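You operate a simulated robot arm through the tools that you are given. There is no shell and no other tool. Be economical: measure what you need, move in short steps, check, and stop when the job is done.

You are at the controls of a simulated robot arm. One attempt, no reset.

Task
Free the turntable, give it a half turn, lock it and sponge the tile clean.
Fine: put the sponge back.
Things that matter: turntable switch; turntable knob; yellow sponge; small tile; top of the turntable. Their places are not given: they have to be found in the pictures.

Only the result counts: the job must be done as asked and must still hold three seconds after the hand-in. Knocking over, shifting, dropping, spilling or breaking anything else fails it.

Robot
A 7-joint arm with a two-finger parallel gripper, fixed in place. Base frame: the origin is at the foot of the arm, x ahead of it, y to its left, z up; the work surface is at about z = 0.72. Lengths are in m, angles in rad, forces in N, time in s.
With the tool pointing down near the work surface it reaches from about 0.28 to 0.68 m from the base axis. Its first joint turns from -1.152 to 1.152 rad. Payload 1.57 kg.
The TCP is the grasp point between the finger pads, 0.03 m short of the fingertips. In the tool frame z runs along the fingers and y along their closing line. The gripper opens to 0.11 m. The fingers are 0.024 m wide and 0.012 m thick; the gripper's body (0.048 by 0.112 m) begins 0.078 m behind the TCP.
Orientation is that of the tool frame in the base frame, as a unit quaternion [x, y, z, w]. With the fingers straight down and closing along the base's y, the tool's x points along the base's -x, its y along +y and its z along -z.

Tools
- The arm moves only by the tool jog_arm. Its argument "motion" is a list of rows, each a list of 7 numbers: the shift along the tool's x, y, z in units of 250 mm (1.0 is 250 mm), then the turn, a rotation vector about the tool's x, y, z in units of 45 degrees (1.0 is 45 degrees), then the finger opening in m, from 0 to 0.11. In form: [[x, y, z, ax, ay, az, gripper], ...]. A call has 1 to 20 rows; each row is the pose to reach, as a shift and turn from the pose commanded when the call began, along the tool's axes at that moment. A call with a number of a shift or a turn outside -1 to 1 is refused whole. A row lasts 0.2 s, in which the tool goes at most 0.05 m and 0.15 rad; a call with a longer step from one row to the next is refused whole, and so is a gripper value outside its range. Where a pose cannot be reached the arm comes as near as it can. A force on the tool above 90 N (or 10 N above the force at the start of the call, whichever is more), or a blocked arm, ends the call early, and 0.2 s more pass. The fingers move at their own pace (about 0.108 m/s each) and stop on an object; they squeeze with about 41 N. The grip force told is the motor's: it shows also when the fingers shut on nothing. Time passes only in rows, and 0.2 s behind the last, so rows that repeat a pose let the fingers close. It gives the time, the measured TCP pose, the force on the tool (base axes), the opening and the grip force at its end, in the units of the frame above (readings bear some noise), and new pictures: "show" is both (left out), scene, wrist or none.
- Cameras (640 x 400 px; columns grow to the right, rows downward): "scene" is fixed at [0.1744, -0.4142, 1.3981]; the picture's right is [0.52, -0.86, 0.00], its down [-0.65, -0.39, -0.65] and it looks along [0.56, 0.34, -0.76] (base axes); focal length 315 px, centre (320, 200). "wrist" rides on the gripper at [-0.036, 0, -0.08] in the tool frame; the picture's right is [0.00, -1.00, 0.00], its down [0.97, 0.00, -0.24] and it looks along [0.24, 0.00, 0.97] (tool axes); focal length 218 px, centre (320, 200).
- point_at(camera, pixels): for up to 12 pixels [column, row] of the newest picture of that camera ("zoom" is the newest enlarged one), the place [x, y, z] in the base frame of the surface seen there, good to about 0.003 m, but the place of the scene camera against the robot may be out by one fixed shift of up to 0.025 m in any direction. The clock stands still meanwhile.
- close_up(camera, box): a new picture of the part [left, top, right, bottom] of that camera's present view, enlarged. The clock stands still meanwhile.
- sign_off(): hands the job in; it is judged then, once.

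Work in short steps. Measure before you move; look again where a grasp or a placing could have gone wrong, and mend it. You have 80 turns and 120 pictures in all, those below and enlarged ones among them. Open the gripper and draw the arm clear of the work before you hand the job in, unless the task says otherwise; then end with one line.

The tools are called after "Emit:" by a JSON object that holds its "name" and its "arguments". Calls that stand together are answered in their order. jog_arm: Moves the arm, as the interface text tells. Its arguments: {"type":"object","properties":{"motion":{"type":"array","items":{"type":"array","items":{"type":"number"}}},"show":{"type":"string","enum":["both","scene","wrist","none"]}},"required":["motion"]} The other tools are called the same way: point_at (camera, pixels) gives the place of the surface under pixels of a picture; close_up (camera, box) takes an enlarged picture of a part of a camera's view; sign_off () hands the job in.

At the start:

```text
t: 0.0
ee_pos: [0.4144, -0.0594, 1.0406]
ee_rot: [0.0, 1.0, 0.0, 0.0]
force: [0.3, -0.7, -0.1]
opening: 0.1098
grip_force: 0.0
```

scene: 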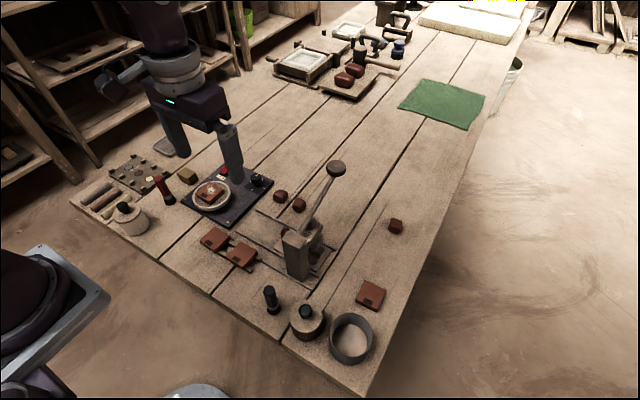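
wrist: 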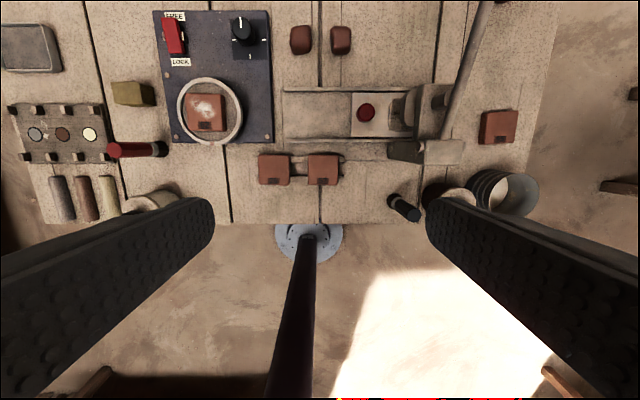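

The wrist view shows the blue turntable panel at about (212,75), with a red switch (173,36), a black knob (242,28), a tile on the turntable (206,110) and a yellow block, probably the sponge, at (132,94). I'll enlarge both views.

Emit:
{"name": "close_up", "arguments": {"camera": "wrist", "box": [100, 0, 290, 150]}}

Emit:
{"name": "close_up", "arguments": {"camera": "scene", "box": [150, 140, 290, 230]}}

Emit:
{"name": "point_at", "arguments": {"camera": "wrist", "pixels": [[173, 36], [173, 22], [173, 50], [242, 28], [240, 20], [206, 110], [132, 94], [148, 94], [206, 80], [206, 140], [180, 110], [241, 110]]}}

```text
2.67 times, centred on (195, 75) of wrist
```

zoom: 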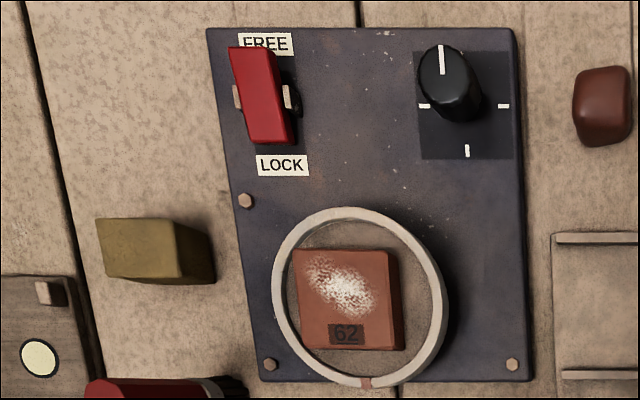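

```text
4.44 times, centred on (220, 185) of scene
```

zoom: 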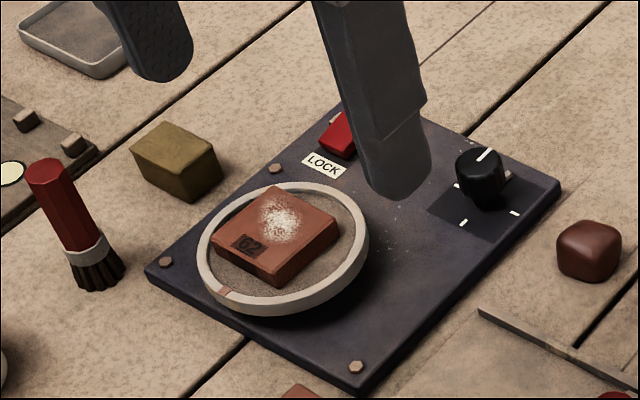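

```text
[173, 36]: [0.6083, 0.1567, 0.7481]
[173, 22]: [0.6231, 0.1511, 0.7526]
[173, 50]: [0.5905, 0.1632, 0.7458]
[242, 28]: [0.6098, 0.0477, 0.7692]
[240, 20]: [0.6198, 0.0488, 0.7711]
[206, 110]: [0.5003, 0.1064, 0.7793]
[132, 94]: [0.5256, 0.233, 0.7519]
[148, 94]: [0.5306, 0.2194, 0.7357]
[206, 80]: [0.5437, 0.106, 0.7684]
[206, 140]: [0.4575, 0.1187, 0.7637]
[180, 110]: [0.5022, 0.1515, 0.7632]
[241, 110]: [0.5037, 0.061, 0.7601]
```

The switch rocker is higher at its FREE end (z 0.753 against 0.746), so it seems to be locked. I'll move above the panel with the gripper closing, for a closer look.

Emit:
{"name": "jog_arm", "arguments": {"motion": [[-0.1, 0.107, 0.04, 0, 0, 0, 0.05], [-0.2, 0.213, 0.08, 0, 0, 0, 0.0], [-0.3, 0.32, 0.12, 0, 0, 0, 0], [-0.4, 0.427, 0.16, 0, 0, 0, 0], [-0.5, 0.533, 0.2, 0, 0, 0, 0], [-0.584, 0.64, 0.24, 0, 0, 0, 0]]}}

```text
t: 1.4
ee_pos: [0.5611, 0.1011, 0.9825]
ee_rot: [0.001, 1.0, 0.0, -0.001]
force: [0.4, 0.0, -0.5]
opening: 0.0
grip_force: 21.6
```

scene: 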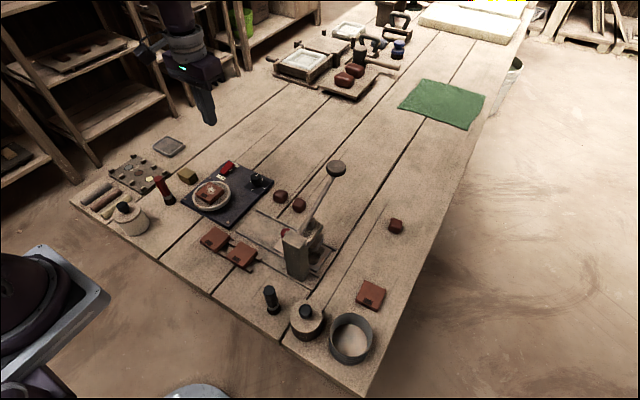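
wrist: 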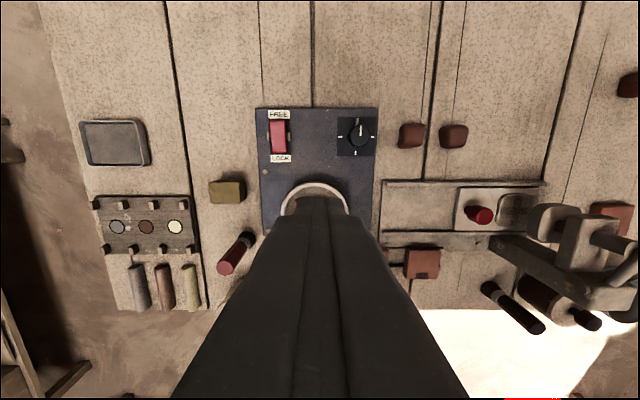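

Panel in clear view: switch at (279,137), knob at (358,133). I'll enlarge both and measure.

Emit:
{"name": "close_up", "arguments": {"camera": "wrist", "box": [240, 95, 400, 195]}}

Emit:
{"name": "close_up", "arguments": {"camera": "scene", "box": [160, 150, 288, 230]}}

Emit:
{"name": "point_at", "arguments": {"camera": "wrist", "pixels": [[279, 123], [279, 130], [279, 137], [279, 144], [279, 151], [272, 137], [358, 133], [351, 133], [366, 133], [300, 160], [226, 191], [345, 150]]}}

```text
4.00 times, centred on (320, 145) of wrist
```

zoom: 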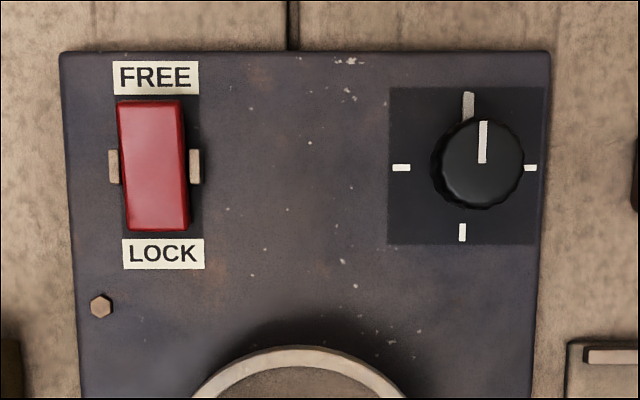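

```text
5.00 times, centred on (224, 190) of scene
```

zoom: 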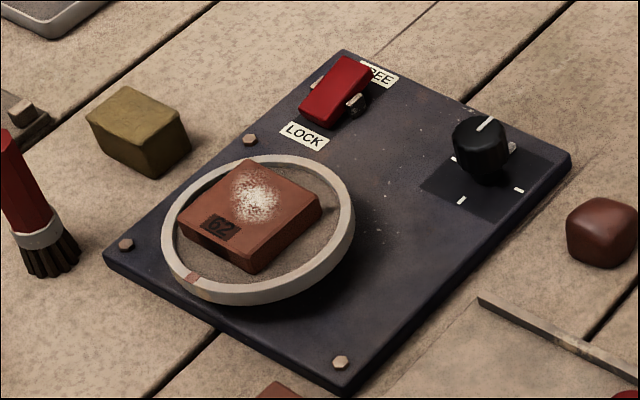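

```text
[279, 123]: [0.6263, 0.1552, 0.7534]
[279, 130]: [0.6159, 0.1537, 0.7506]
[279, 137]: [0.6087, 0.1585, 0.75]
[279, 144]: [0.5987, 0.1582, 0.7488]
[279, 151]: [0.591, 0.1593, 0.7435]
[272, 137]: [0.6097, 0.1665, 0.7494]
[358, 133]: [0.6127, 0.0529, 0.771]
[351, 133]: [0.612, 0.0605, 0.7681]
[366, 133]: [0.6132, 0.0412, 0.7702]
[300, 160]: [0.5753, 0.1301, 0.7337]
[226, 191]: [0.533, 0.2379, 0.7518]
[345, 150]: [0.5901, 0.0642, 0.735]
```

The rocker's FREE end (0.626,0.155,0.753) stands up, so it's locked. I'll go above the FREE end with closed fingers.

Emit:
{"name": "jog_arm", "arguments": {"motion": [[-0.067, 0.056, 0.16, 0, 0, 0, 0], [-0.134, 0.112, 0.32, 0, 0, 0, 0], [-0.2, 0.168, 0.48, 0, 0, 0, 0], [-0.268, 0.224, 0.62, 0, 0, 0, 0], [-0.268, 0.224, 0.7, 0, 0, 0, 0]]}}

```text
t: 2.6
ee_pos: [0.6292, 0.1568, 0.8082]
ee_rot: [0.0, 1.0, 0.0, 0.0]
force: [0.9, -0.3, 0.2]
opening: 0.0001
grip_force: 21.5
```

scene: 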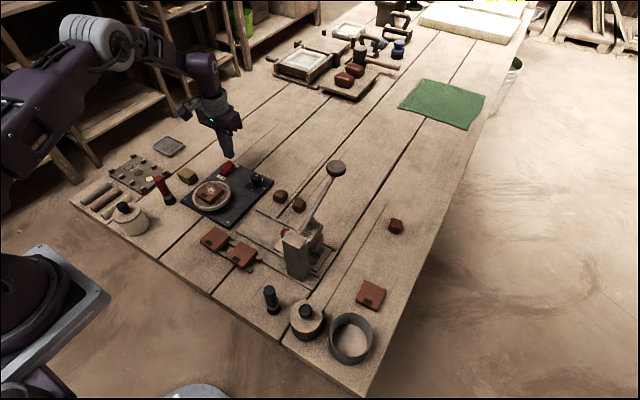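
wrist: 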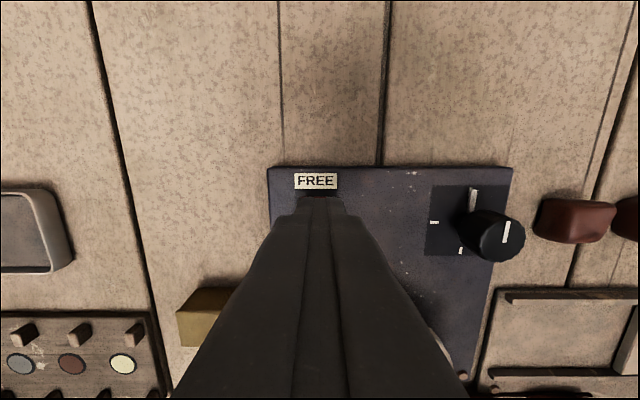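

The tip is centred over the rocker's FREE end, about 2 cm above it. I'll press down slowly and check the force.

Emit:
{"name": "jog_arm", "arguments": {"motion": [[0, 0, 0.05, 0, 0, 0, 0], [0, 0, 0.08, 0, 0, 0, 0], [0, 0, 0.1, 0, 0, 0, 0], [0, 0, 0.115, 0, 0, 0, 0], [0, 0, 0.13, 0, 0, 0, 0], [0, 0, 0.13, 0, 0, 0, 0]], "show": "none"}}

```text
t: 4.0
ee_pos: [0.6288, 0.157, 0.7777]
ee_rot: [0.0, 1.0, 0.001, 0.004]
force: [-12.5, -5.0, 69.2]
opening: 0.0001
grip_force: 21.3
```

Force is 69 N with the tip at z 0.748, so the rocker has moved or hit its stop. I'll lift and look.

Emit:
{"name": "jog_arm", "arguments": {"motion": [[0.0, 0, -0.1, 0, 0, 0, 0], [0.0, 0, -0.3, 0, 0, 0, 0], [0.1, 0, -0.45, 0, 0, 0, 0], [0.2, 0, -0.6, 0, 0, 0, 0]], "show": "wrist"}}

Emit:
{"name": "close_up", "arguments": {"camera": "scene", "box": [160, 150, 288, 230]}}

```text
t: 5.0
ee_pos: [0.5747, 0.1579, 0.9289]
ee_rot: [0.0, 1.0, 0.0, 0.0]
force: [-0.2, 0.4, 0.0]
opening: 0.0001
grip_force: 21.3
```

wrist: 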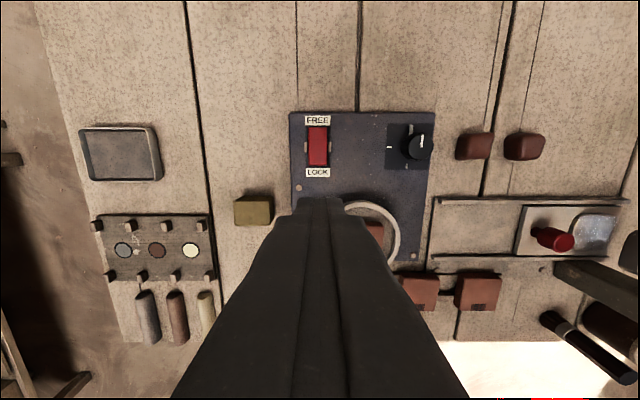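

```text
5.00 times, centred on (224, 190) of scene
```

zoom: 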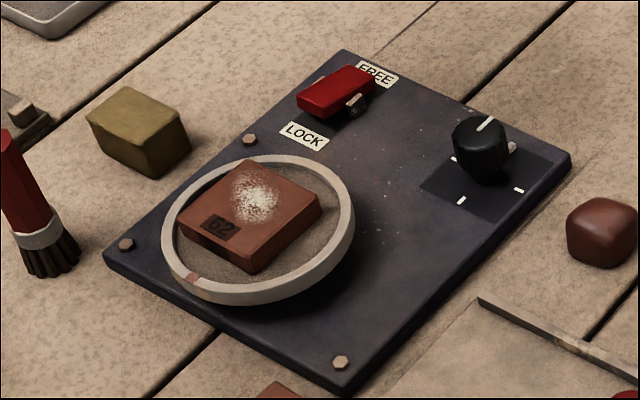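

The rocker has flipped and its FREE end is now down. Next I'll measure the knob at (417,147) in the wrist view.

Emit:
{"name": "close_up", "arguments": {"camera": "wrist", "box": [380, 115, 444, 179]}}

Emit:
{"name": "point_at", "arguments": {"camera": "wrist", "pixels": [[419, 147], [412, 147], [427, 147], [419, 138], [419, 155], [405, 130], [389, 147], [407, 166], [404, 147]]}}

```text
6.25 times, centred on (412, 147) of wrist
```

zoom: 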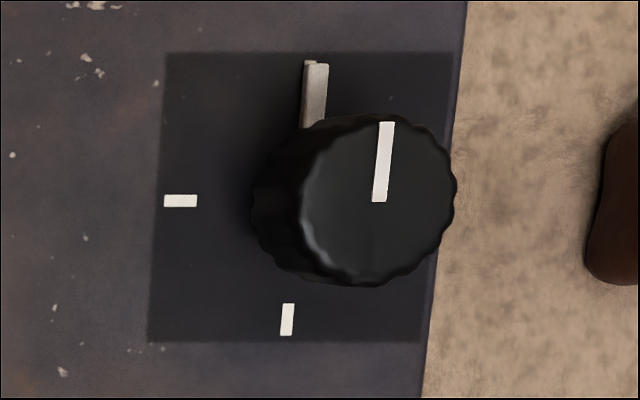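

```text
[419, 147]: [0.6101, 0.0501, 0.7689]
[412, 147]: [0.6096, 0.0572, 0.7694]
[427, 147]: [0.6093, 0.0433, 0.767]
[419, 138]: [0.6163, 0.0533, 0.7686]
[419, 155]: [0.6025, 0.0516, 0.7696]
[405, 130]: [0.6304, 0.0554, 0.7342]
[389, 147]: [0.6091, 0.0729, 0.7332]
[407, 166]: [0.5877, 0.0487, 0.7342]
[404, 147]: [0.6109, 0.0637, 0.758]
```

The knob's centre is about (0.610, 0.049), top z 0.769, diameter about 0.025 m. There's a raised tab ahead of it, so I'll measure its height to choose a grip height, and check the lump beside it.

Emit:
{"name": "point_at", "arguments": {"camera": "zoom", "pixels": [[316, 75], [316, 90], [314, 110], [305, 120], [380, 130], [382, 195], [379, 200], [310, 200], [450, 200], [379, 280]]}}

Emit:
{"name": "point_at", "arguments": {"camera": "wrist", "pixels": [[458, 146], [475, 146]]}}

```text
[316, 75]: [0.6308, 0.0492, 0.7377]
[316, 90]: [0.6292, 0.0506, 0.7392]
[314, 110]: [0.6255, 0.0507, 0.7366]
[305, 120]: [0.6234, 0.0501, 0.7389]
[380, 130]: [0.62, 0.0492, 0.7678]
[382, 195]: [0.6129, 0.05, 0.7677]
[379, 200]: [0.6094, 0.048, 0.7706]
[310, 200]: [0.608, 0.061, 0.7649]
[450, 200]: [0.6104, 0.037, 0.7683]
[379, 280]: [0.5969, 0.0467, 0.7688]
```

```text
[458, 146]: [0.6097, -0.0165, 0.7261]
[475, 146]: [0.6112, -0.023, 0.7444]
```

The tab is only 0.738 high, so fingertips at about 0.748 clear it. I'll move over the knob and pre-rotate the tool −45° about its z, opening the fingers to 0.05.

Emit:
{"name": "jog_arm", "arguments": {"motion": [[-0.023, -0.073, 0.0, 0, 0, -0.167, 0.05], [-0.045, -0.146, 0.0, 0, 0, -0.333, 0.05], [-0.068, -0.22, 0.05, 0, 0, -0.5, 0.05], [-0.09, -0.29, 0.1, 0, 0, -0.667, 0.05], [-0.113, -0.365, 0.2, 0, 0, -0.833, 0.05], [-0.136, -0.436, 0.276, 0, 0, -1, 0.05]], "show": "none"}}

Emit:
{"name": "jog_arm", "arguments": {"motion": [[0, 0, 0, 0, 0, -0.167, 0.05], [0, 0, 0, 0, 0, -0.333, 0.05], [0, 0, 0, 0, 0, -0.5, 0.05], [0, 0, 0, 0, 0, -0.667, 0.05], [0, 0, 0, 0, 0, -0.833, 0.05], [0, 0, 0, 0, 0, -1, 0.05], [0, 0, 0, 0, 0, -1, 0.05]]}}

```text
t: 6.4
ee_pos: [0.6086, 0.0474, 0.8552]
ee_rot: [-0.384, 0.923, 0.0, 0.0]
force: [-0.6, 0.0, -0.2]
opening: 0.05
grip_force: 0.0
```

```text
t: 8.0
ee_pos: [0.611, 0.0473, 0.8539]
ee_rot: [0.707, -0.707, 0.0, 0.0]
force: [-0.3, 0.8, 0.0]
opening: 0.0498
grip_force: 0.1
```

scene: 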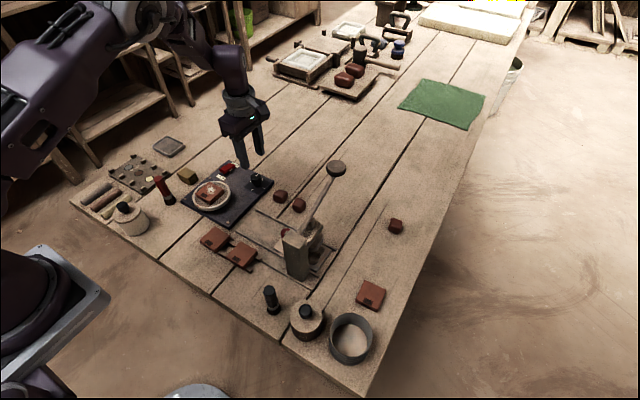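
wrist: 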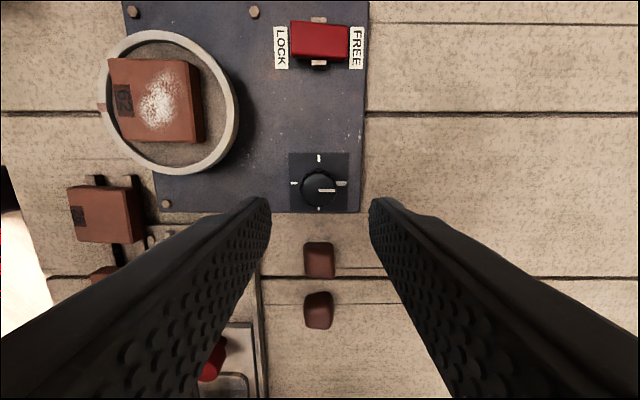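

The tool is now at −90° and the knob appears at (319,186), aligned between the fingers. I'll check its centre from here.

Emit:
{"name": "point_at", "arguments": {"camera": "wrist", "pixels": [[319, 188], [304, 188], [334, 188], [319, 175], [319, 199]]}}

Emit:
{"name": "close_up", "arguments": {"camera": "wrist", "box": [280, 145, 360, 215]}}

```text
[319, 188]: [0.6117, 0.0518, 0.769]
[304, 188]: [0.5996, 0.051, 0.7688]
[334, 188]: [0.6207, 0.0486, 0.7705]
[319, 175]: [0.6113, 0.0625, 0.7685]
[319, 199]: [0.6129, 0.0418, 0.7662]
```

```text
5.71 times, centred on (320, 180) of wrist
```

zoom: 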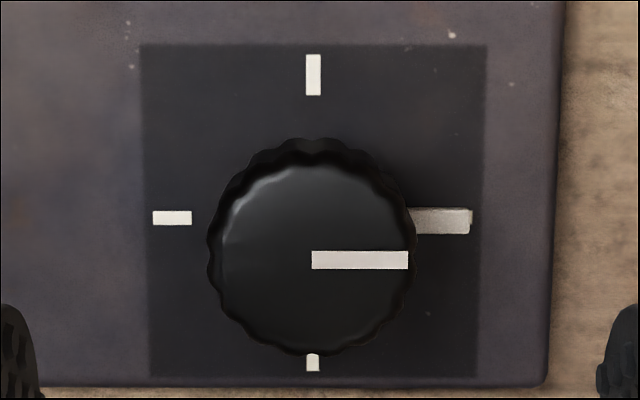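

The knob's centre is about (0.610, 0.0495). I'll descend so the tips reach about z 0.748, then close on it.

Emit:
{"name": "jog_arm", "arguments": {"motion": [[-0.008, 0.002, 0.1, 0, 0, 0, 0.05], [-0.008, 0.002, 0.2, 0, 0, 0, 0.05], [-0.008, 0.002, 0.26, 0, 0, 0, 0.05], [-0.008, 0.002, 0.304, 0, 0, 0, 0.05], [-0.008, 0.002, 0.304, 0, 0, 0, 0.05], [-0.008, 0.002, 0.304, 0, 0, 0, 0.0], [-0.008, 0.002, 0.304, 0, 0, 0, 0.0], [-0.008, 0.002, 0.304, 0, 0, 0, 0.0]]}}

```text
t: 9.8
ee_pos: [0.6103, 0.0504, 0.7779]
ee_rot: [0.707, -0.707, -0.001, -0.001]
force: [4.2, 0.0, -4.3]
opening: 0.0299
grip_force: 39.4
```

scene: 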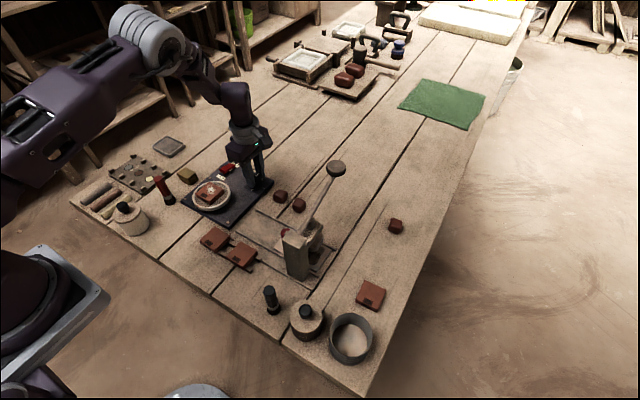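
wrist: 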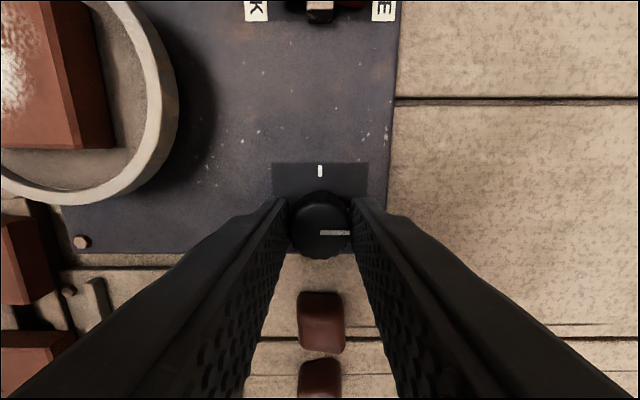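

The knob is gripped at a 0.030 opening. I'll turn it 45° clockwise (seen from above) as a test.

Emit:
{"name": "jog_arm", "arguments": {"motion": [[0, 0, 0, 0, 0, 0.125, 0], [0, 0, 0, 0, 0, 0.25, 0], [0, 0, 0, 0, 0, 0.375, 0], [0, 0, 0, 0, 0, 0.5, 0], [0, 0, 0, 0, 0, 0.625, 0], [0, 0, 0, 0, 0, 0.75, 0], [0, 0, 0, 0, 0, 0.875, 0], [0, 0, 0, 0, 0, 1, 0], [0, 0, 0, 0, 0, 1, 0]]}}

Emit:
{"name": "close_up", "arguments": {"camera": "scene", "box": [160, 150, 288, 230]}}

```text
t: 11.8
ee_pos: [0.6099, 0.0508, 0.7787]
ee_rot: [-0.382, 0.924, 0.001, 0.0]
force: [-18.3, 9.7, 4.5]
opening: 0.029
grip_force: 38.1
```

scene: 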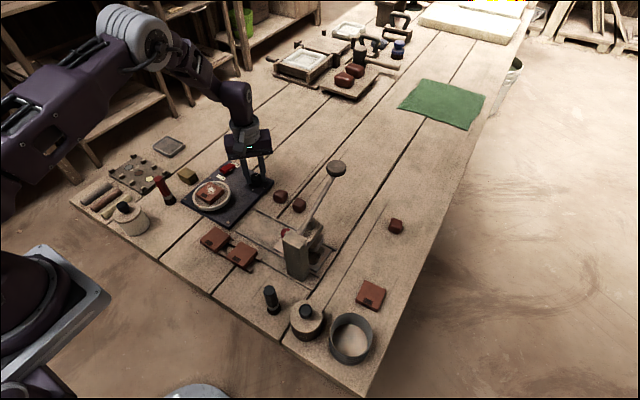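
wrist: 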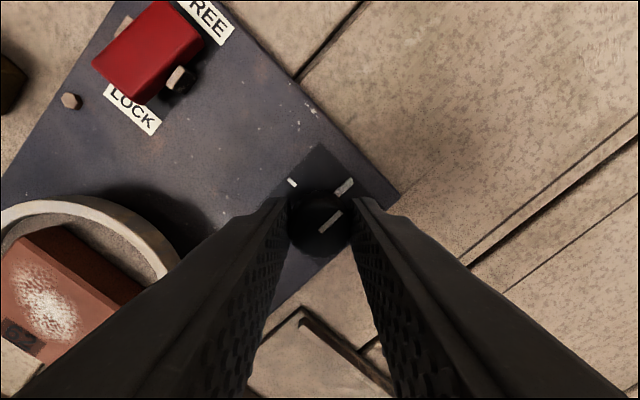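

```text
5.00 times, centred on (224, 190) of scene
```

zoom: 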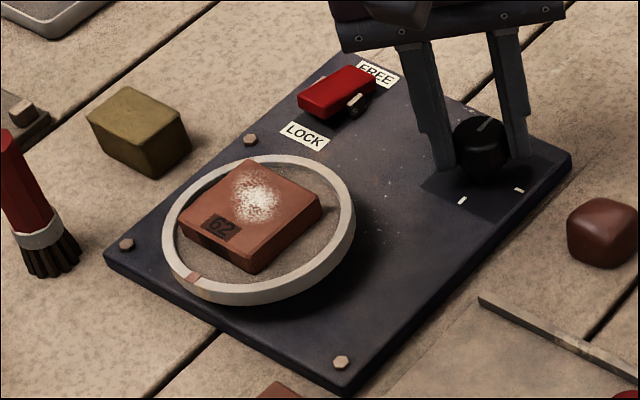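

The pointer still lines up with the tab, so the fingers slipped. The knob is stopped in the clockwise direction. I'll test the other way by turning 45° back.

Emit:
{"name": "jog_arm", "arguments": {"motion": [[0, 0, 0, 0, 0, -0.125, 0], [0, 0, 0, 0, 0, -0.25, 0], [0, 0, 0, 0, 0, -0.375, 0], [0, 0, 0, 0, 0, -0.5, 0], [0, 0, 0, 0, 0, -0.625, 0], [0, 0, 0, 0, 0, -0.75, 0], [0, 0, 0, 0, 0, -0.875, 0], [0, 0, 0, 0, 0, -1, 0], [0, 0, 0, 0, 0, -1, 0]], "show": "wrist"}}

Emit:
{"name": "close_up", "arguments": {"camera": "scene", "box": [160, 150, 288, 230]}}

```text
t: 13.8
ee_pos: [0.6122, 0.0494, 0.7792]
ee_rot: [0.708, -0.706, -0.001, 0.0]
force: [-16.5, 22.2, -13.0]
opening: 0.0289
grip_force: 38.8
```

wrist: 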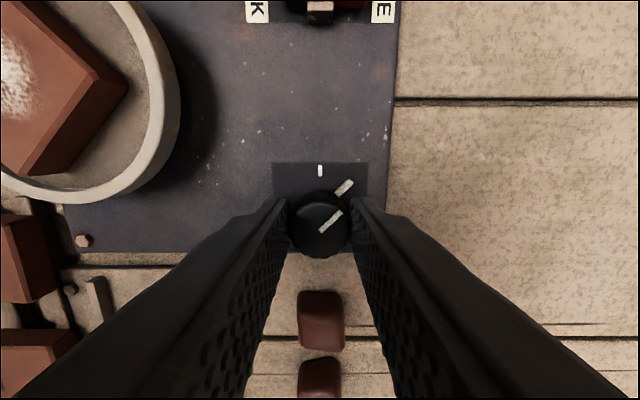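

```text
5.00 times, centred on (224, 190) of scene
```

zoom: 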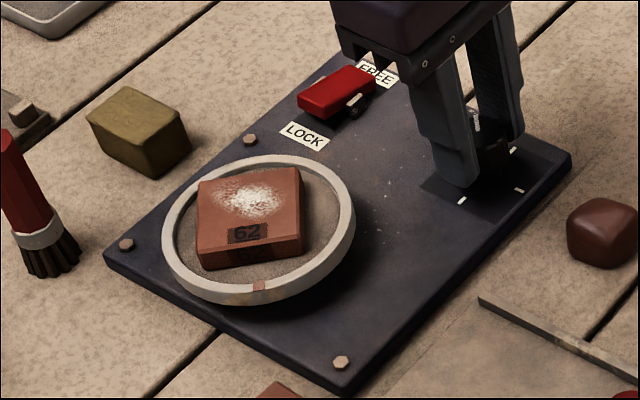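

It turns counter-clockwise, and the turntable follows one to one; 45° is done. I'll release, rotate the open fingers back 135° around the knob, and regrasp.

Emit:
{"name": "jog_arm", "arguments": {"motion": [[0, 0, 0, 0, 0, 0, 0.056], [0, 0, 0, 0, 0, 0, 0.056], [0, 0, -0.02, 0, 0, 0.167, 0.056], [0, 0, -0.02, 0, 0, 0.333, 0.056], [0, 0, -0.02, 0, 0, 0.5, 0.056], [0, 0, -0.02, 0, 0, 0.667, 0.056], [0, 0, -0.02, 0, 0, 0.833, 0.056], [0, 0, -0.02, 0, 0, 1, 0.056]], "show": "none"}}

Emit:
{"name": "jog_arm", "arguments": {"motion": [[0, 0, 0, 0, 0, 0.167, 0.056], [0, 0, 0, 0, 0, 0.333, 0.056], [0, 0, 0, 0, 0, 0.5, 0.056], [0, 0, 0, 0, 0, 0.667, 0.056], [0, 0, 0, 0, 0, 0.833, 0.056], [0, 0, 0, 0, 0, 1, 0.056]], "show": "none"}}

Emit:
{"name": "jog_arm", "arguments": {"motion": [[0, 0, 0, 0, 0, 0.167, 0.056], [0, 0, 0, 0, 0, 0.333, 0.056], [0, 0, 0, 0, 0, 0.5, 0.056], [0, 0, 0, 0, 0, 0.667, 0.056], [0, 0, 0, 0, 0, 0.833, 0.056], [0, 0, 0, 0, 0, 1, 0.056], [0, 0, 0, 0, 0, 1, 0.056]], "show": "wrist"}}

```text
t: 15.6
ee_pos: [0.6108, 0.0488, 0.7856]
ee_rot: [-0.38, 0.925, -0.001, 0.0]
force: [-0.2, 0.5, 0.6]
opening: 0.0562
grip_force: 0.1
```

```text
t: 17.0
ee_pos: [0.6113, 0.0496, 0.7842]
ee_rot: [0.002, 1.0, 0.0, 0.0]
force: [-0.4, -0.5, -0.1]
opening: 0.0561
grip_force: 0.1
```

```text
t: 18.6
ee_pos: [0.611, 0.0493, 0.7852]
ee_rot: [0.384, 0.923, 0.001, 0.0]
force: [-0.3, 0.7, -0.5]
opening: 0.0559
grip_force: 0.2
```

wrist: 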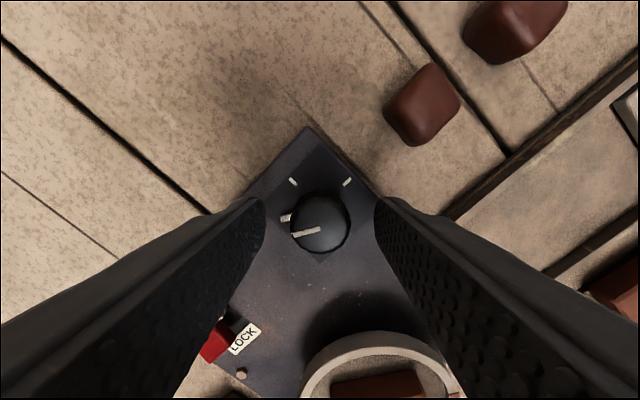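

The open fingers cleared everything and the pointer is at roughly 50–58° of the turn. I'll regrip and turn 45° counter-clockwise twice.

Emit:
{"name": "jog_arm", "arguments": {"motion": [[0, 0, 0.024, 0, 0, 0, 0.056], [0, 0, 0.024, 0, 0, 0, 0.0], [0, 0, 0.024, 0, 0, 0, 0.0], [0, 0, 0.024, 0, 0, 0, 0.0], [0, 0, 0.024, 0, 0, -0.125, 0], [0, 0, 0.024, 0, 0, -0.25, 0], [0, 0, 0.024, 0, 0, -0.375, 0], [0, 0, 0.024, 0, 0, -0.5, 0], [0, 0, 0.024, 0, 0, -0.625, 0], [0, 0, 0.024, 0, 0, -0.75, 0], [0, 0, 0.024, 0, 0, -0.875, 0], [0, 0, 0.024, 0, 0, -1, 0], [0, 0, 0.024, 0, 0, -1, 0]], "show": "none"}}

Emit:
{"name": "jog_arm", "arguments": {"motion": [[0, 0, 0, 0, 0, -0.125, 0], [0, 0, 0, 0, 0, -0.25, 0], [0, 0, 0, 0, 0, -0.375, 0], [0, 0, 0, 0, 0, -0.5, 0], [0, 0, 0, 0, 0, -0.625, 0], [0, 0, 0, 0, 0, -0.75, 0], [0, 0, 0, 0, 0, -0.875, 0], [0, 0, 0, 0, 0, -1, 0], [0, 0, 0, 0, 0, -1, 0]], "show": "wrist"}}

Emit:
{"name": "close_up", "arguments": {"camera": "scene", "box": [160, 150, 288, 230]}}

Emit:
{"name": "close_up", "arguments": {"camera": "wrist", "box": [270, 160, 370, 260]}}

```text
t: 21.4
ee_pos: [0.6109, 0.0503, 0.7793]
ee_rot: [-0.001, 1.0, 0.002, 0.0]
force: [7.7, 5.8, 8.5]
opening: 0.0288
grip_force: 38.7
```

```text
t: 23.4
ee_pos: [0.6114, 0.0509, 0.7785]
ee_rot: [-0.383, 0.924, 0.002, 0.0]
force: [-3.1, 26.1, 24.4]
opening: 0.0288
grip_force: 38.5
```

wrist: 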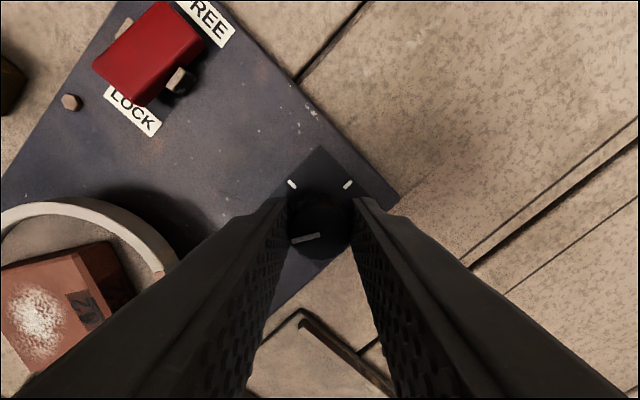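

```text
5.00 times, centred on (224, 190) of scene
```

zoom: 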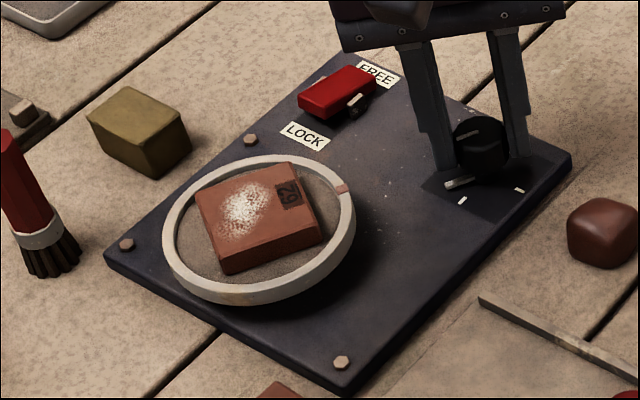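

```text
4.00 times, centred on (320, 210) of wrist
```

zoom: 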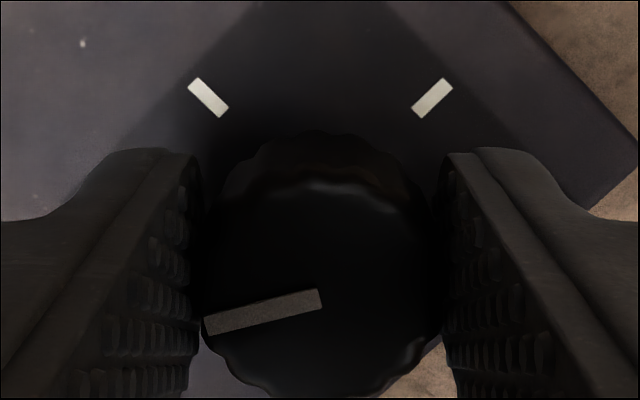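

The pointer is at about 148° (135° plus roughly 13°), so 32–33° remain. I'll turn 0.72 units further.

Emit:
{"name": "jog_arm", "arguments": {"motion": [[0, 0, 0, 0, 0, -0.125, 0], [0, 0, 0, 0, 0, -0.25, 0], [0, 0, 0, 0, 0, -0.375, 0], [0, 0, 0, 0, 0, -0.5, 0], [0, 0, 0, 0, 0, -0.625, 0], [0, 0, 0, 0, 0, -0.72, 0], [0, 0, 0, 0, 0, -0.72, 0], [0, 0, 0, 0, 0, -0.72, 0]], "show": "none"}}

Emit:
{"name": "close_up", "arguments": {"camera": "scene", "box": [160, 150, 288, 230]}}

Emit:
{"name": "close_up", "arguments": {"camera": "wrist", "box": [270, 160, 370, 260]}}

```text
t: 25.2
ee_pos: [0.6119, 0.0503, 0.7775]
ee_rot: [-0.626, 0.78, 0.001, 0.0]
force: [-18.3, 27.1, 16.1]
opening: 0.0287
grip_force: 38.9
```

```text
5.00 times, centred on (224, 190) of scene
```

zoom: 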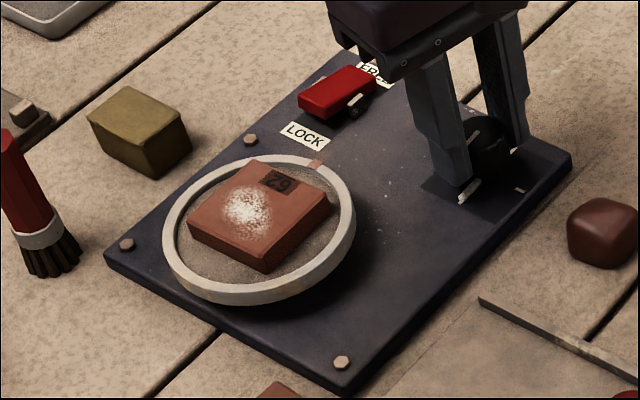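

```text
4.00 times, centred on (320, 210) of wrist
```

zoom: 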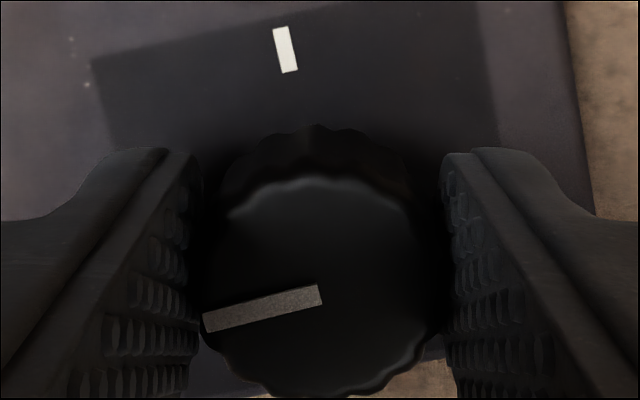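

The pointer looks perpendicular to the side mark, so it's about 180°. I'll release, rise and rotate back partway to check the angle.

Emit:
{"name": "jog_arm", "arguments": {"motion": [[0, 0, 0, 0, 0, 0, 0.05], [0, 0, 0, 0, 0, 0, 0.05], [0, 0, -0.1, 0, 0, 0, 0.05], [0, 0, -0.2, 0, 0, 0.15, 0.05], [0, 0, -0.3, 0, 0, 0.3, 0.05], [0, 0, -0.4, 0, 0, 0.45, 0.05], [0, 0, -0.5, 0, 0, 0.6, 0.05], [0, 0, -0.5, 0, 0, 0.72, 0.05], [0, 0, -0.5, 0, 0, 0.86, 0.05], [0, 0, -0.5, 0, 0, 1, 0.05]], "show": "none"}}

Emit:
{"name": "jog_arm", "arguments": {"motion": [[0, 0, 0, 0, 0, 0.144, 0.05], [0, 0, 0, 0, 0, 0.288, 0.03], [0, 0, 0, 0, 0, 0.432, 0], [0, 0, 0, 0, 0, 0.576, 0], [0, 0, 0, 0, 0, 0.72, 0], [0, 0, 0, 0, 0, 0.72, 0]], "show": "wrist"}}

Emit:
{"name": "close_up", "arguments": {"camera": "scene", "box": [160, 150, 288, 230]}}

Emit:
{"name": "close_up", "arguments": {"camera": "wrist", "box": [270, 100, 370, 200]}}

```text
t: 27.4
ee_pos: [0.611, 0.049, 0.9037]
ee_rot: [-0.278, 0.961, 0.0, 0.0]
force: [-0.1, 0.5, -0.2]
opening: 0.0501
grip_force: 0.1
```

```text
t: 28.8
ee_pos: [0.6126, 0.049, 0.9025]
ee_rot: [0.001, 1.0, 0.0, 0.0]
force: [-0.6, -0.5, 1.6]
opening: 0.0
grip_force: 21.5
```

wrist: 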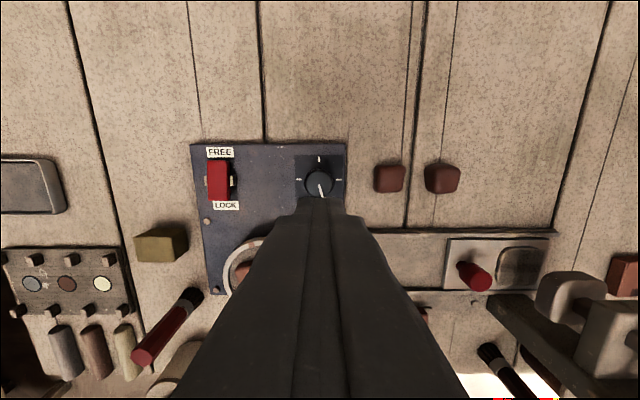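

```text
5.00 times, centred on (224, 190) of scene
```

zoom: 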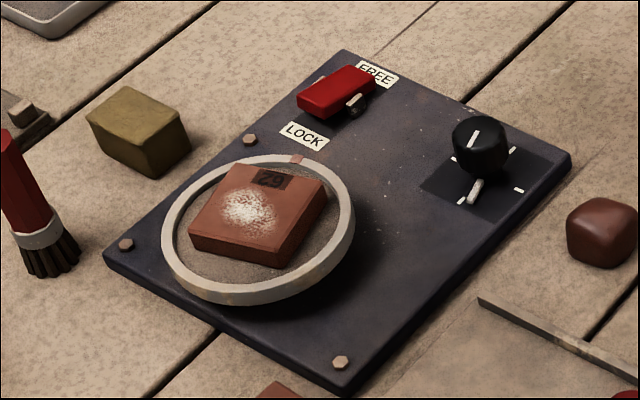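

```text
4.00 times, centred on (320, 150) of wrist
```

zoom: 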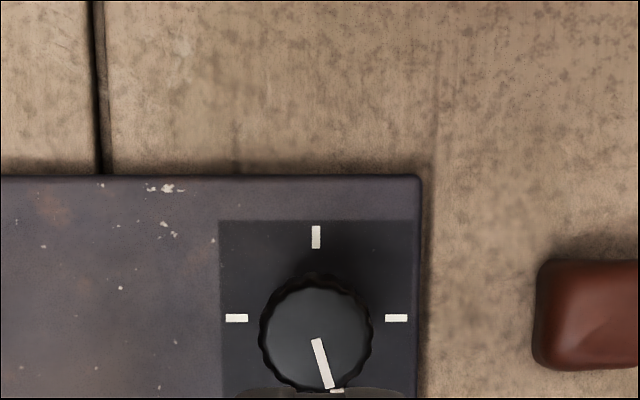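

After release the pointer sits at about 195°: letting go under roughly 30 N of side load kicked it about 13–15° on. I'll regrip better centred at (0.6115,0.0505) and check the side force before correcting.

Emit:
{"name": "jog_arm", "arguments": {"motion": [[0.004, 0.006, 0.1, 0, 0, 0, 0.05], [0.004, 0.006, 0.2, 0, 0, 0, 0.05], [0.004, 0.006, 0.3, 0, 0, 0, 0.05], [0.004, 0.006, 0.4, 0, 0, 0, 0.05], [0.004, 0.006, 0.495, 0, 0, 0, 0.05], [0.004, 0.006, 0.495, 0, 0, 0, 0.05], [0.004, 0.006, 0.495, 0, 0, 0, 0.0], [0.004, 0.006, 0.495, 0, 0, 0, 0.0], [0.004, 0.006, 0.495, 0, 0, 0, 0.0]], "show": "wrist"}}

Emit:
{"name": "close_up", "arguments": {"camera": "wrist", "box": [270, 160, 370, 260]}}

```text
t: 30.8
ee_pos: [0.6097, 0.05, 0.7792]
ee_rot: [0.001, 1.0, -0.001, 0.001]
force: [0.3, -16.6, -6.9]
opening: 0.0287
grip_force: 38.6
```

wrist: 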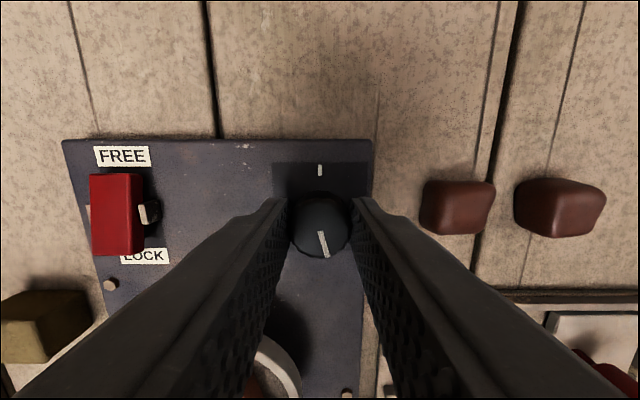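

```text
4.00 times, centred on (320, 210) of wrist
```

zoom: 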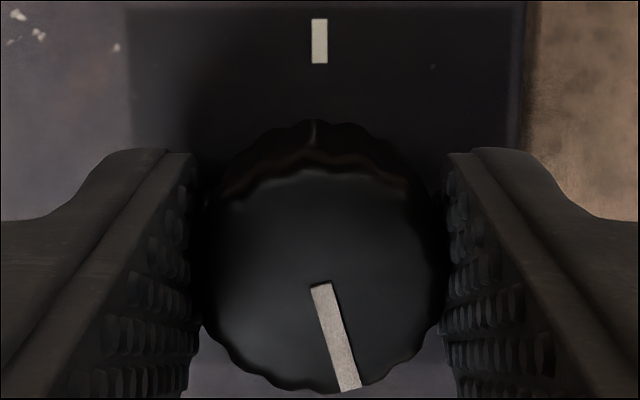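

The pointer is 15° past the −x mark. I'll turn 15° clockwise (+0.34) and read the angle and force before releasing.

Emit:
{"name": "jog_arm", "arguments": {"motion": [[0, 0, 0, 0, 0, 0.085, 0], [0, 0, 0, 0, 0, 0.17, 0], [0, 0, 0, 0, 0, 0.255, 0], [0, 0, 0, 0, 0, 0.34, 0], [0, 0, 0, 0, 0, 0.34, 0], [0, 0, 0, 0, 0, 0.34, 0]], "show": "none"}}

Emit:
{"name": "close_up", "arguments": {"camera": "wrist", "box": [270, 160, 370, 260]}}

```text
t: 32.2
ee_pos: [0.6104, 0.05, 0.7782]
ee_rot: [0.134, 0.991, -0.001, -0.001]
force: [4.0, -22.5, -19.1]
opening: 0.0287
grip_force: 38.7
```

```text
4.00 times, centred on (320, 210) of wrist
```

zoom: 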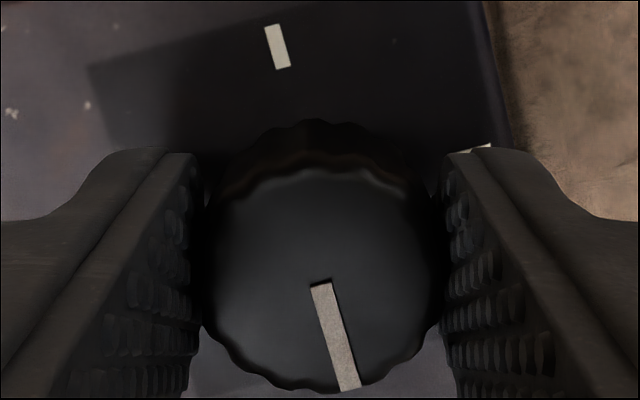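

The pointer is now parallel to the mark, so 180°. Side load is −22 N in y and −19 N in z; I'll ease the commanded pose before releasing.

Emit:
{"name": "jog_arm", "arguments": {"motion": [[0, -0.003, 0.002, 0, 0, 0, 0], [0, -0.006, 0.004, 0, 0, 0, 0], [0, -0.006, 0.004, 0, 0, 0, 0]], "show": "none"}}

```text
t: 33.0
ee_pos: [0.6102, 0.0505, 0.7795]
ee_rot: [0.133, 0.991, 0.002, 0.0]
force: [4.1, -13.4, -0.9]
opening: 0.0289
grip_force: 38.7
```

Emit:
{"name": "jog_arm", "arguments": {"motion": [[0.001, -0.004, 0, 0, 0, 0, 0], [0.002, -0.008, 0, 0, 0, 0, 0], [0.002, -0.008, 0, 0, 0, 0, 0]], "show": "none"}}

```text
t: 33.8
ee_pos: [0.6103, 0.0489, 0.7782]
ee_rot: [0.133, 0.991, 0.002, 0.002]
force: [11.3, 10.5, 10.6]
opening: 0.0287
grip_force: 38.7
```

Side load went from −13 to about +10 N, so I'll take half of that back, then open the fingers slowly, rise and look.

Emit:
{"name": "jog_arm", "arguments": {"motion": [[-0.002, 0.004, -0.002, 0, 0, 0, 0], [-0.002, 0.004, -0.002, 0, 0, 0, 0], [-0.002, 0.004, -0.002, 0, 0, 0, 0.03], [-0.002, 0.004, -0.002, 0, 0, 0, 0.034], [-0.002, 0.004, -0.002, 0, 0, 0, 0.05], [-0.002, 0.004, -0.002, 0, 0, 0, 0.05], [0, 0, -0.1, 0, 0, -0.1, 0.05], [0, 0, -0.2, 0, 0, -0.2, 0.05], [0, 0, -0.3, 0, 0, -0.34, 0.05], [0, 0, -0.45, 0, 0, -0.34, 0.05], [0, 0, -0.5, 0, 0, -0.34, 0.05]], "show": "wrist"}}

Emit:
{"name": "close_up", "arguments": {"camera": "wrist", "box": [285, 145, 355, 215]}}

Emit:
{"name": "close_up", "arguments": {"camera": "scene", "box": [160, 150, 288, 230]}}

```text
t: 36.2
ee_pos: [0.6098, 0.0459, 0.9057]
ee_rot: [0.0, 1.0, 0.0, 0.0]
force: [0.1, 0.4, 0.0]
opening: 0.0502
grip_force: 0.2
```

wrist: 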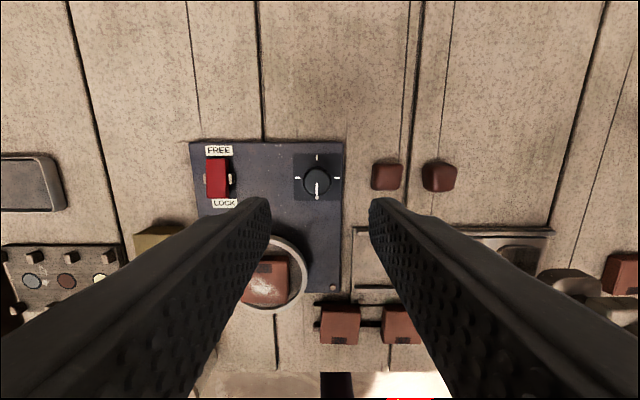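

```text
5.71 times, centred on (320, 180) of wrist
```

zoom: 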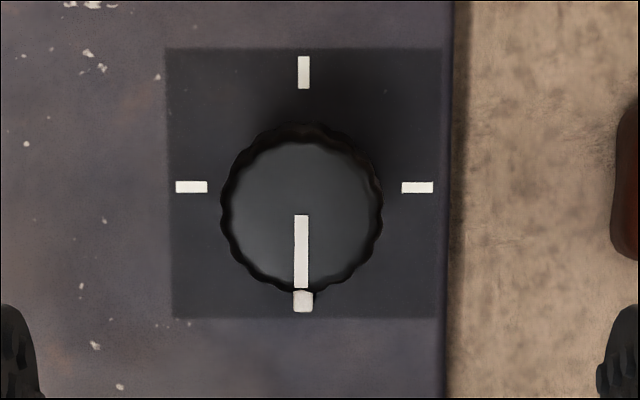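

```text
5.00 times, centred on (224, 190) of scene
```

zoom: 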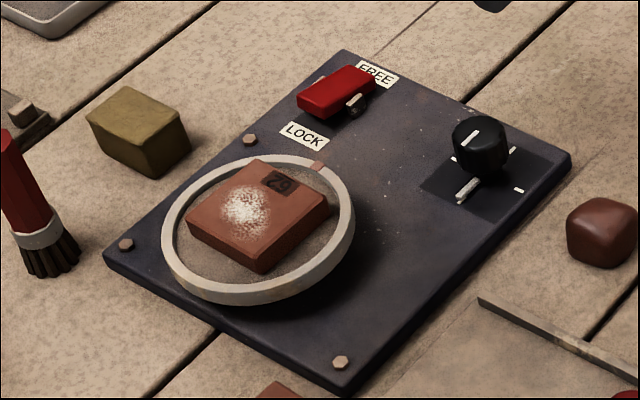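

The knob is exactly at 180° and the turntable mark is opposite where it started. Now I'll close the fingers and go above the rocker's LOCK end at (0.590,0.157).

Emit:
{"name": "jog_arm", "arguments": {"motion": [[0.013, 0.09, 0, 0, 0, 0, 0], [0.027, 0.18, 0.0, 0, 0, 0, 0], [0.04, 0.27, 0.05, 0, 0, 0, 0], [0.053, 0.36, 0.15, 0, 0, 0, 0], [0.08, 0.444, 0.27, 0, 0, 0, 0], [0.08, 0.444, 0.385, 0, 0, 0, 0], [0.08, 0.444, 0.385, 0, 0, 0, 0]], "show": "wrist"}}

Emit:
{"name": "close_up", "arguments": {"camera": "scene", "box": [160, 130, 288, 210]}}

```text
t: 37.8
ee_pos: [0.5885, 0.1584, 0.8067]
ee_rot: [0.0, 1.0, 0.001, -0.001]
force: [0.0, -0.5, 0.8]
opening: 0.0
grip_force: 21.1
```

wrist: 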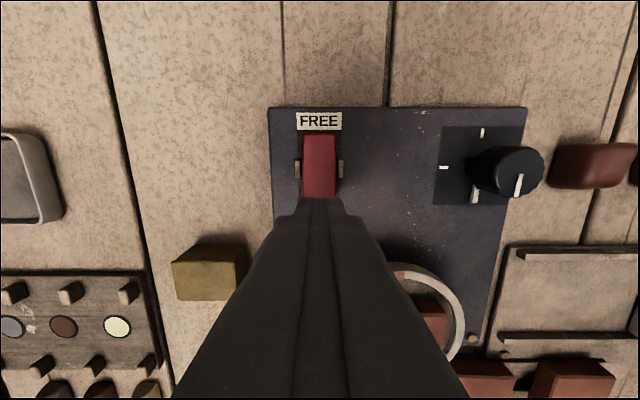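

```text
5.00 times, centred on (224, 170) of scene
```

zoom: 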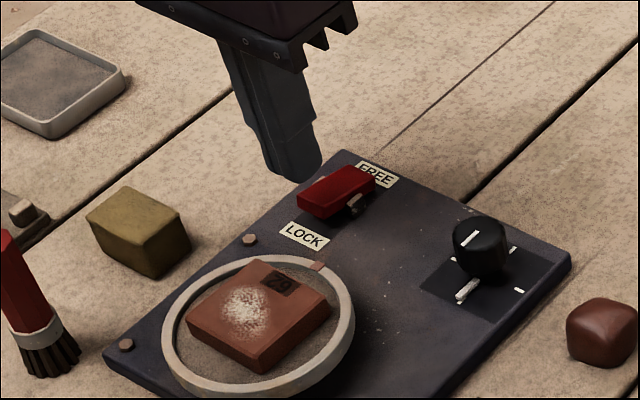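

The tip is over the LOCK end; pressing down.

Emit:
{"name": "jog_arm", "arguments": {"motion": [[0, 0, 0.05, 0, 0, 0, 0], [0, 0, 0.08, 0, 0, 0, 0], [0, 0, 0.1, 0, 0, 0, 0], [0, 0, 0.115, 0, 0, 0, 0], [0, 0, 0.13, 0, 0, 0, 0], [0, 0, 0.13, 0, 0, 0, 0]], "show": "none"}}

Emit:
{"name": "jog_arm", "arguments": {"motion": [[0.0, 0, -0.1, 0, 0, 0, 0], [0.0, 0, -0.25, 0, 0, 0, 0.0], [0.0, 0.05, -0.4, 0, 0, 0, 0.05], [0.0, 0.1, -0.5, 0, 0, 0, 0.08], [0.0, 0.2, -0.6, 0, 0, 0, 0.08], [0, 0.3, -0.6, 0, 0, 0, 0.08]], "show": "wrist"}}

Emit:
{"name": "close_up", "arguments": {"camera": "scene", "box": [160, 130, 288, 210]}}

```text
t: 39.2
ee_pos: [0.5887, 0.1594, 0.7776]
ee_rot: [0.0, 1.0, 0.0, 0.002]
force: [-25.5, -3.8, 65.1]
opening: 0.0001
grip_force: 21.5
```

```text
t: 40.6
ee_pos: [0.5876, 0.2323, 0.9243]
ee_rot: [0.0, 1.0, 0.0, 0.0]
force: [0.6, -0.3, 0.6]
opening: 0.0801
grip_force: 0.2
```

wrist: 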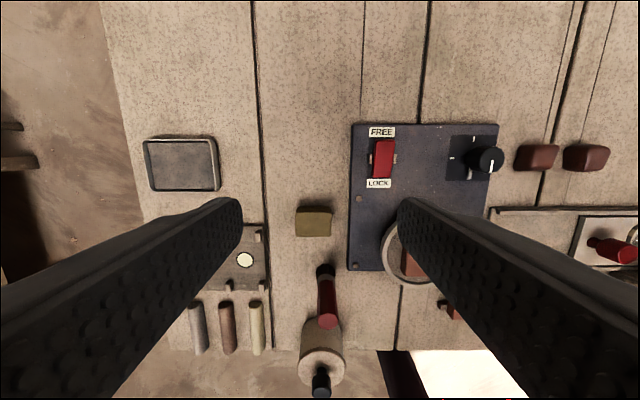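

```text
5.00 times, centred on (224, 170) of scene
```

zoom: 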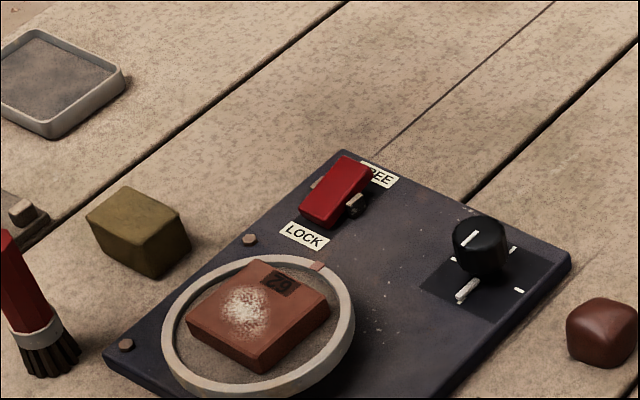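

It's locked: the LOCK end is down again. Next I'll measure the sponge at (313,222) and the tile.

Emit:
{"name": "close_up", "arguments": {"camera": "wrist", "box": [270, 190, 360, 250]}}

Emit:
{"name": "point_at", "arguments": {"camera": "wrist", "pixels": [[314, 222], [298, 212], [330, 214], [298, 234], [329, 234], [314, 208], [290, 222], [410, 262], [326, 275], [248, 245], [180, 165], [260, 222]]}}

```text
6.67 times, centred on (315, 220) of wrist
```

zoom: 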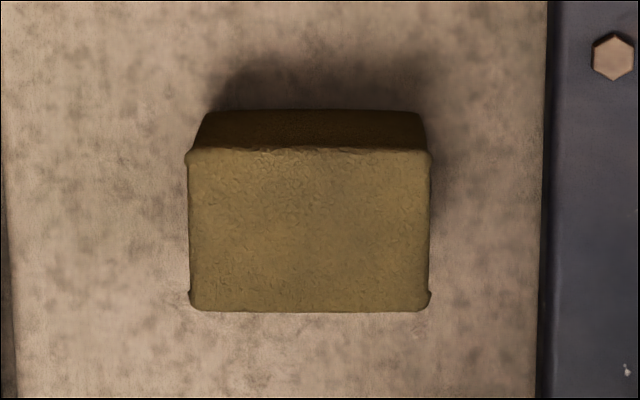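

```text
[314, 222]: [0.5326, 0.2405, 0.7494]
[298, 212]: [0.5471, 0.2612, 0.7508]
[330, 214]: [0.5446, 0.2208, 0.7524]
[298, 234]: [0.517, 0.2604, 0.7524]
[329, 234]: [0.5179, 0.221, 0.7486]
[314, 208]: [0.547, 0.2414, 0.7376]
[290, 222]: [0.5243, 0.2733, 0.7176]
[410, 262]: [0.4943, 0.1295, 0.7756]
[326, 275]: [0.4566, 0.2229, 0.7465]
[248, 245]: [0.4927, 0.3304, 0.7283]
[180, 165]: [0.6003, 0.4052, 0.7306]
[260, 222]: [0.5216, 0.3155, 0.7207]
```

The sponge is centred at about (0.532,0.240), 0.030 × 0.044 m, top z 0.751. I'll close along y with the tips at about z 0.735, stopping first just above it.

Emit:
{"name": "jog_arm", "arguments": {"motion": [[0.05, 0.007, 0.1, 0, 0, 0, 0.06], [0.1, 0.014, 0.2, 0, 0, 0, 0.06], [0.15, 0.021, 0.3, 0, 0, 0, 0.06], [0.2, 0.03, 0.4, 0, 0, 0, 0.06], [0.224, 0.031, 0.48, 0, 0, 0, 0.06], [0.224, 0.031, 0.48, 0, 0, 0, 0.06]], "show": "wrist"}}

Emit:
{"name": "point_at", "arguments": {"camera": "wrist", "pixels": [[320, 230], [300, 230], [340, 230]]}}

```text
t: 42.0
ee_pos: [0.5336, 0.2407, 0.8036]
ee_rot: [0.0, 1.0, -0.001, 0.0]
force: [0.3, 0.4, -0.3]
opening: 0.0601
grip_force: 0.0
```

wrist: 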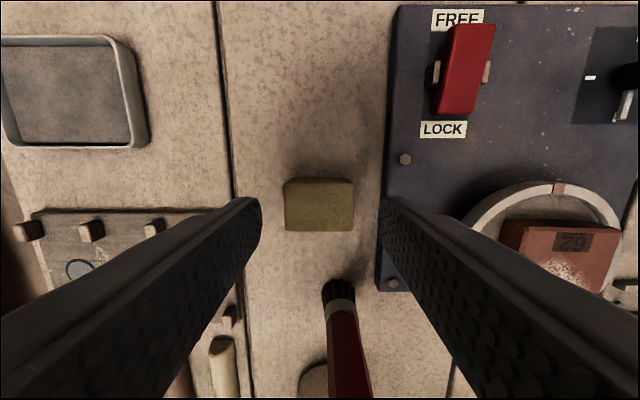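

```text
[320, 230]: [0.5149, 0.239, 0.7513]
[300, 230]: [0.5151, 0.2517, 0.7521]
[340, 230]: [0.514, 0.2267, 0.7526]
```

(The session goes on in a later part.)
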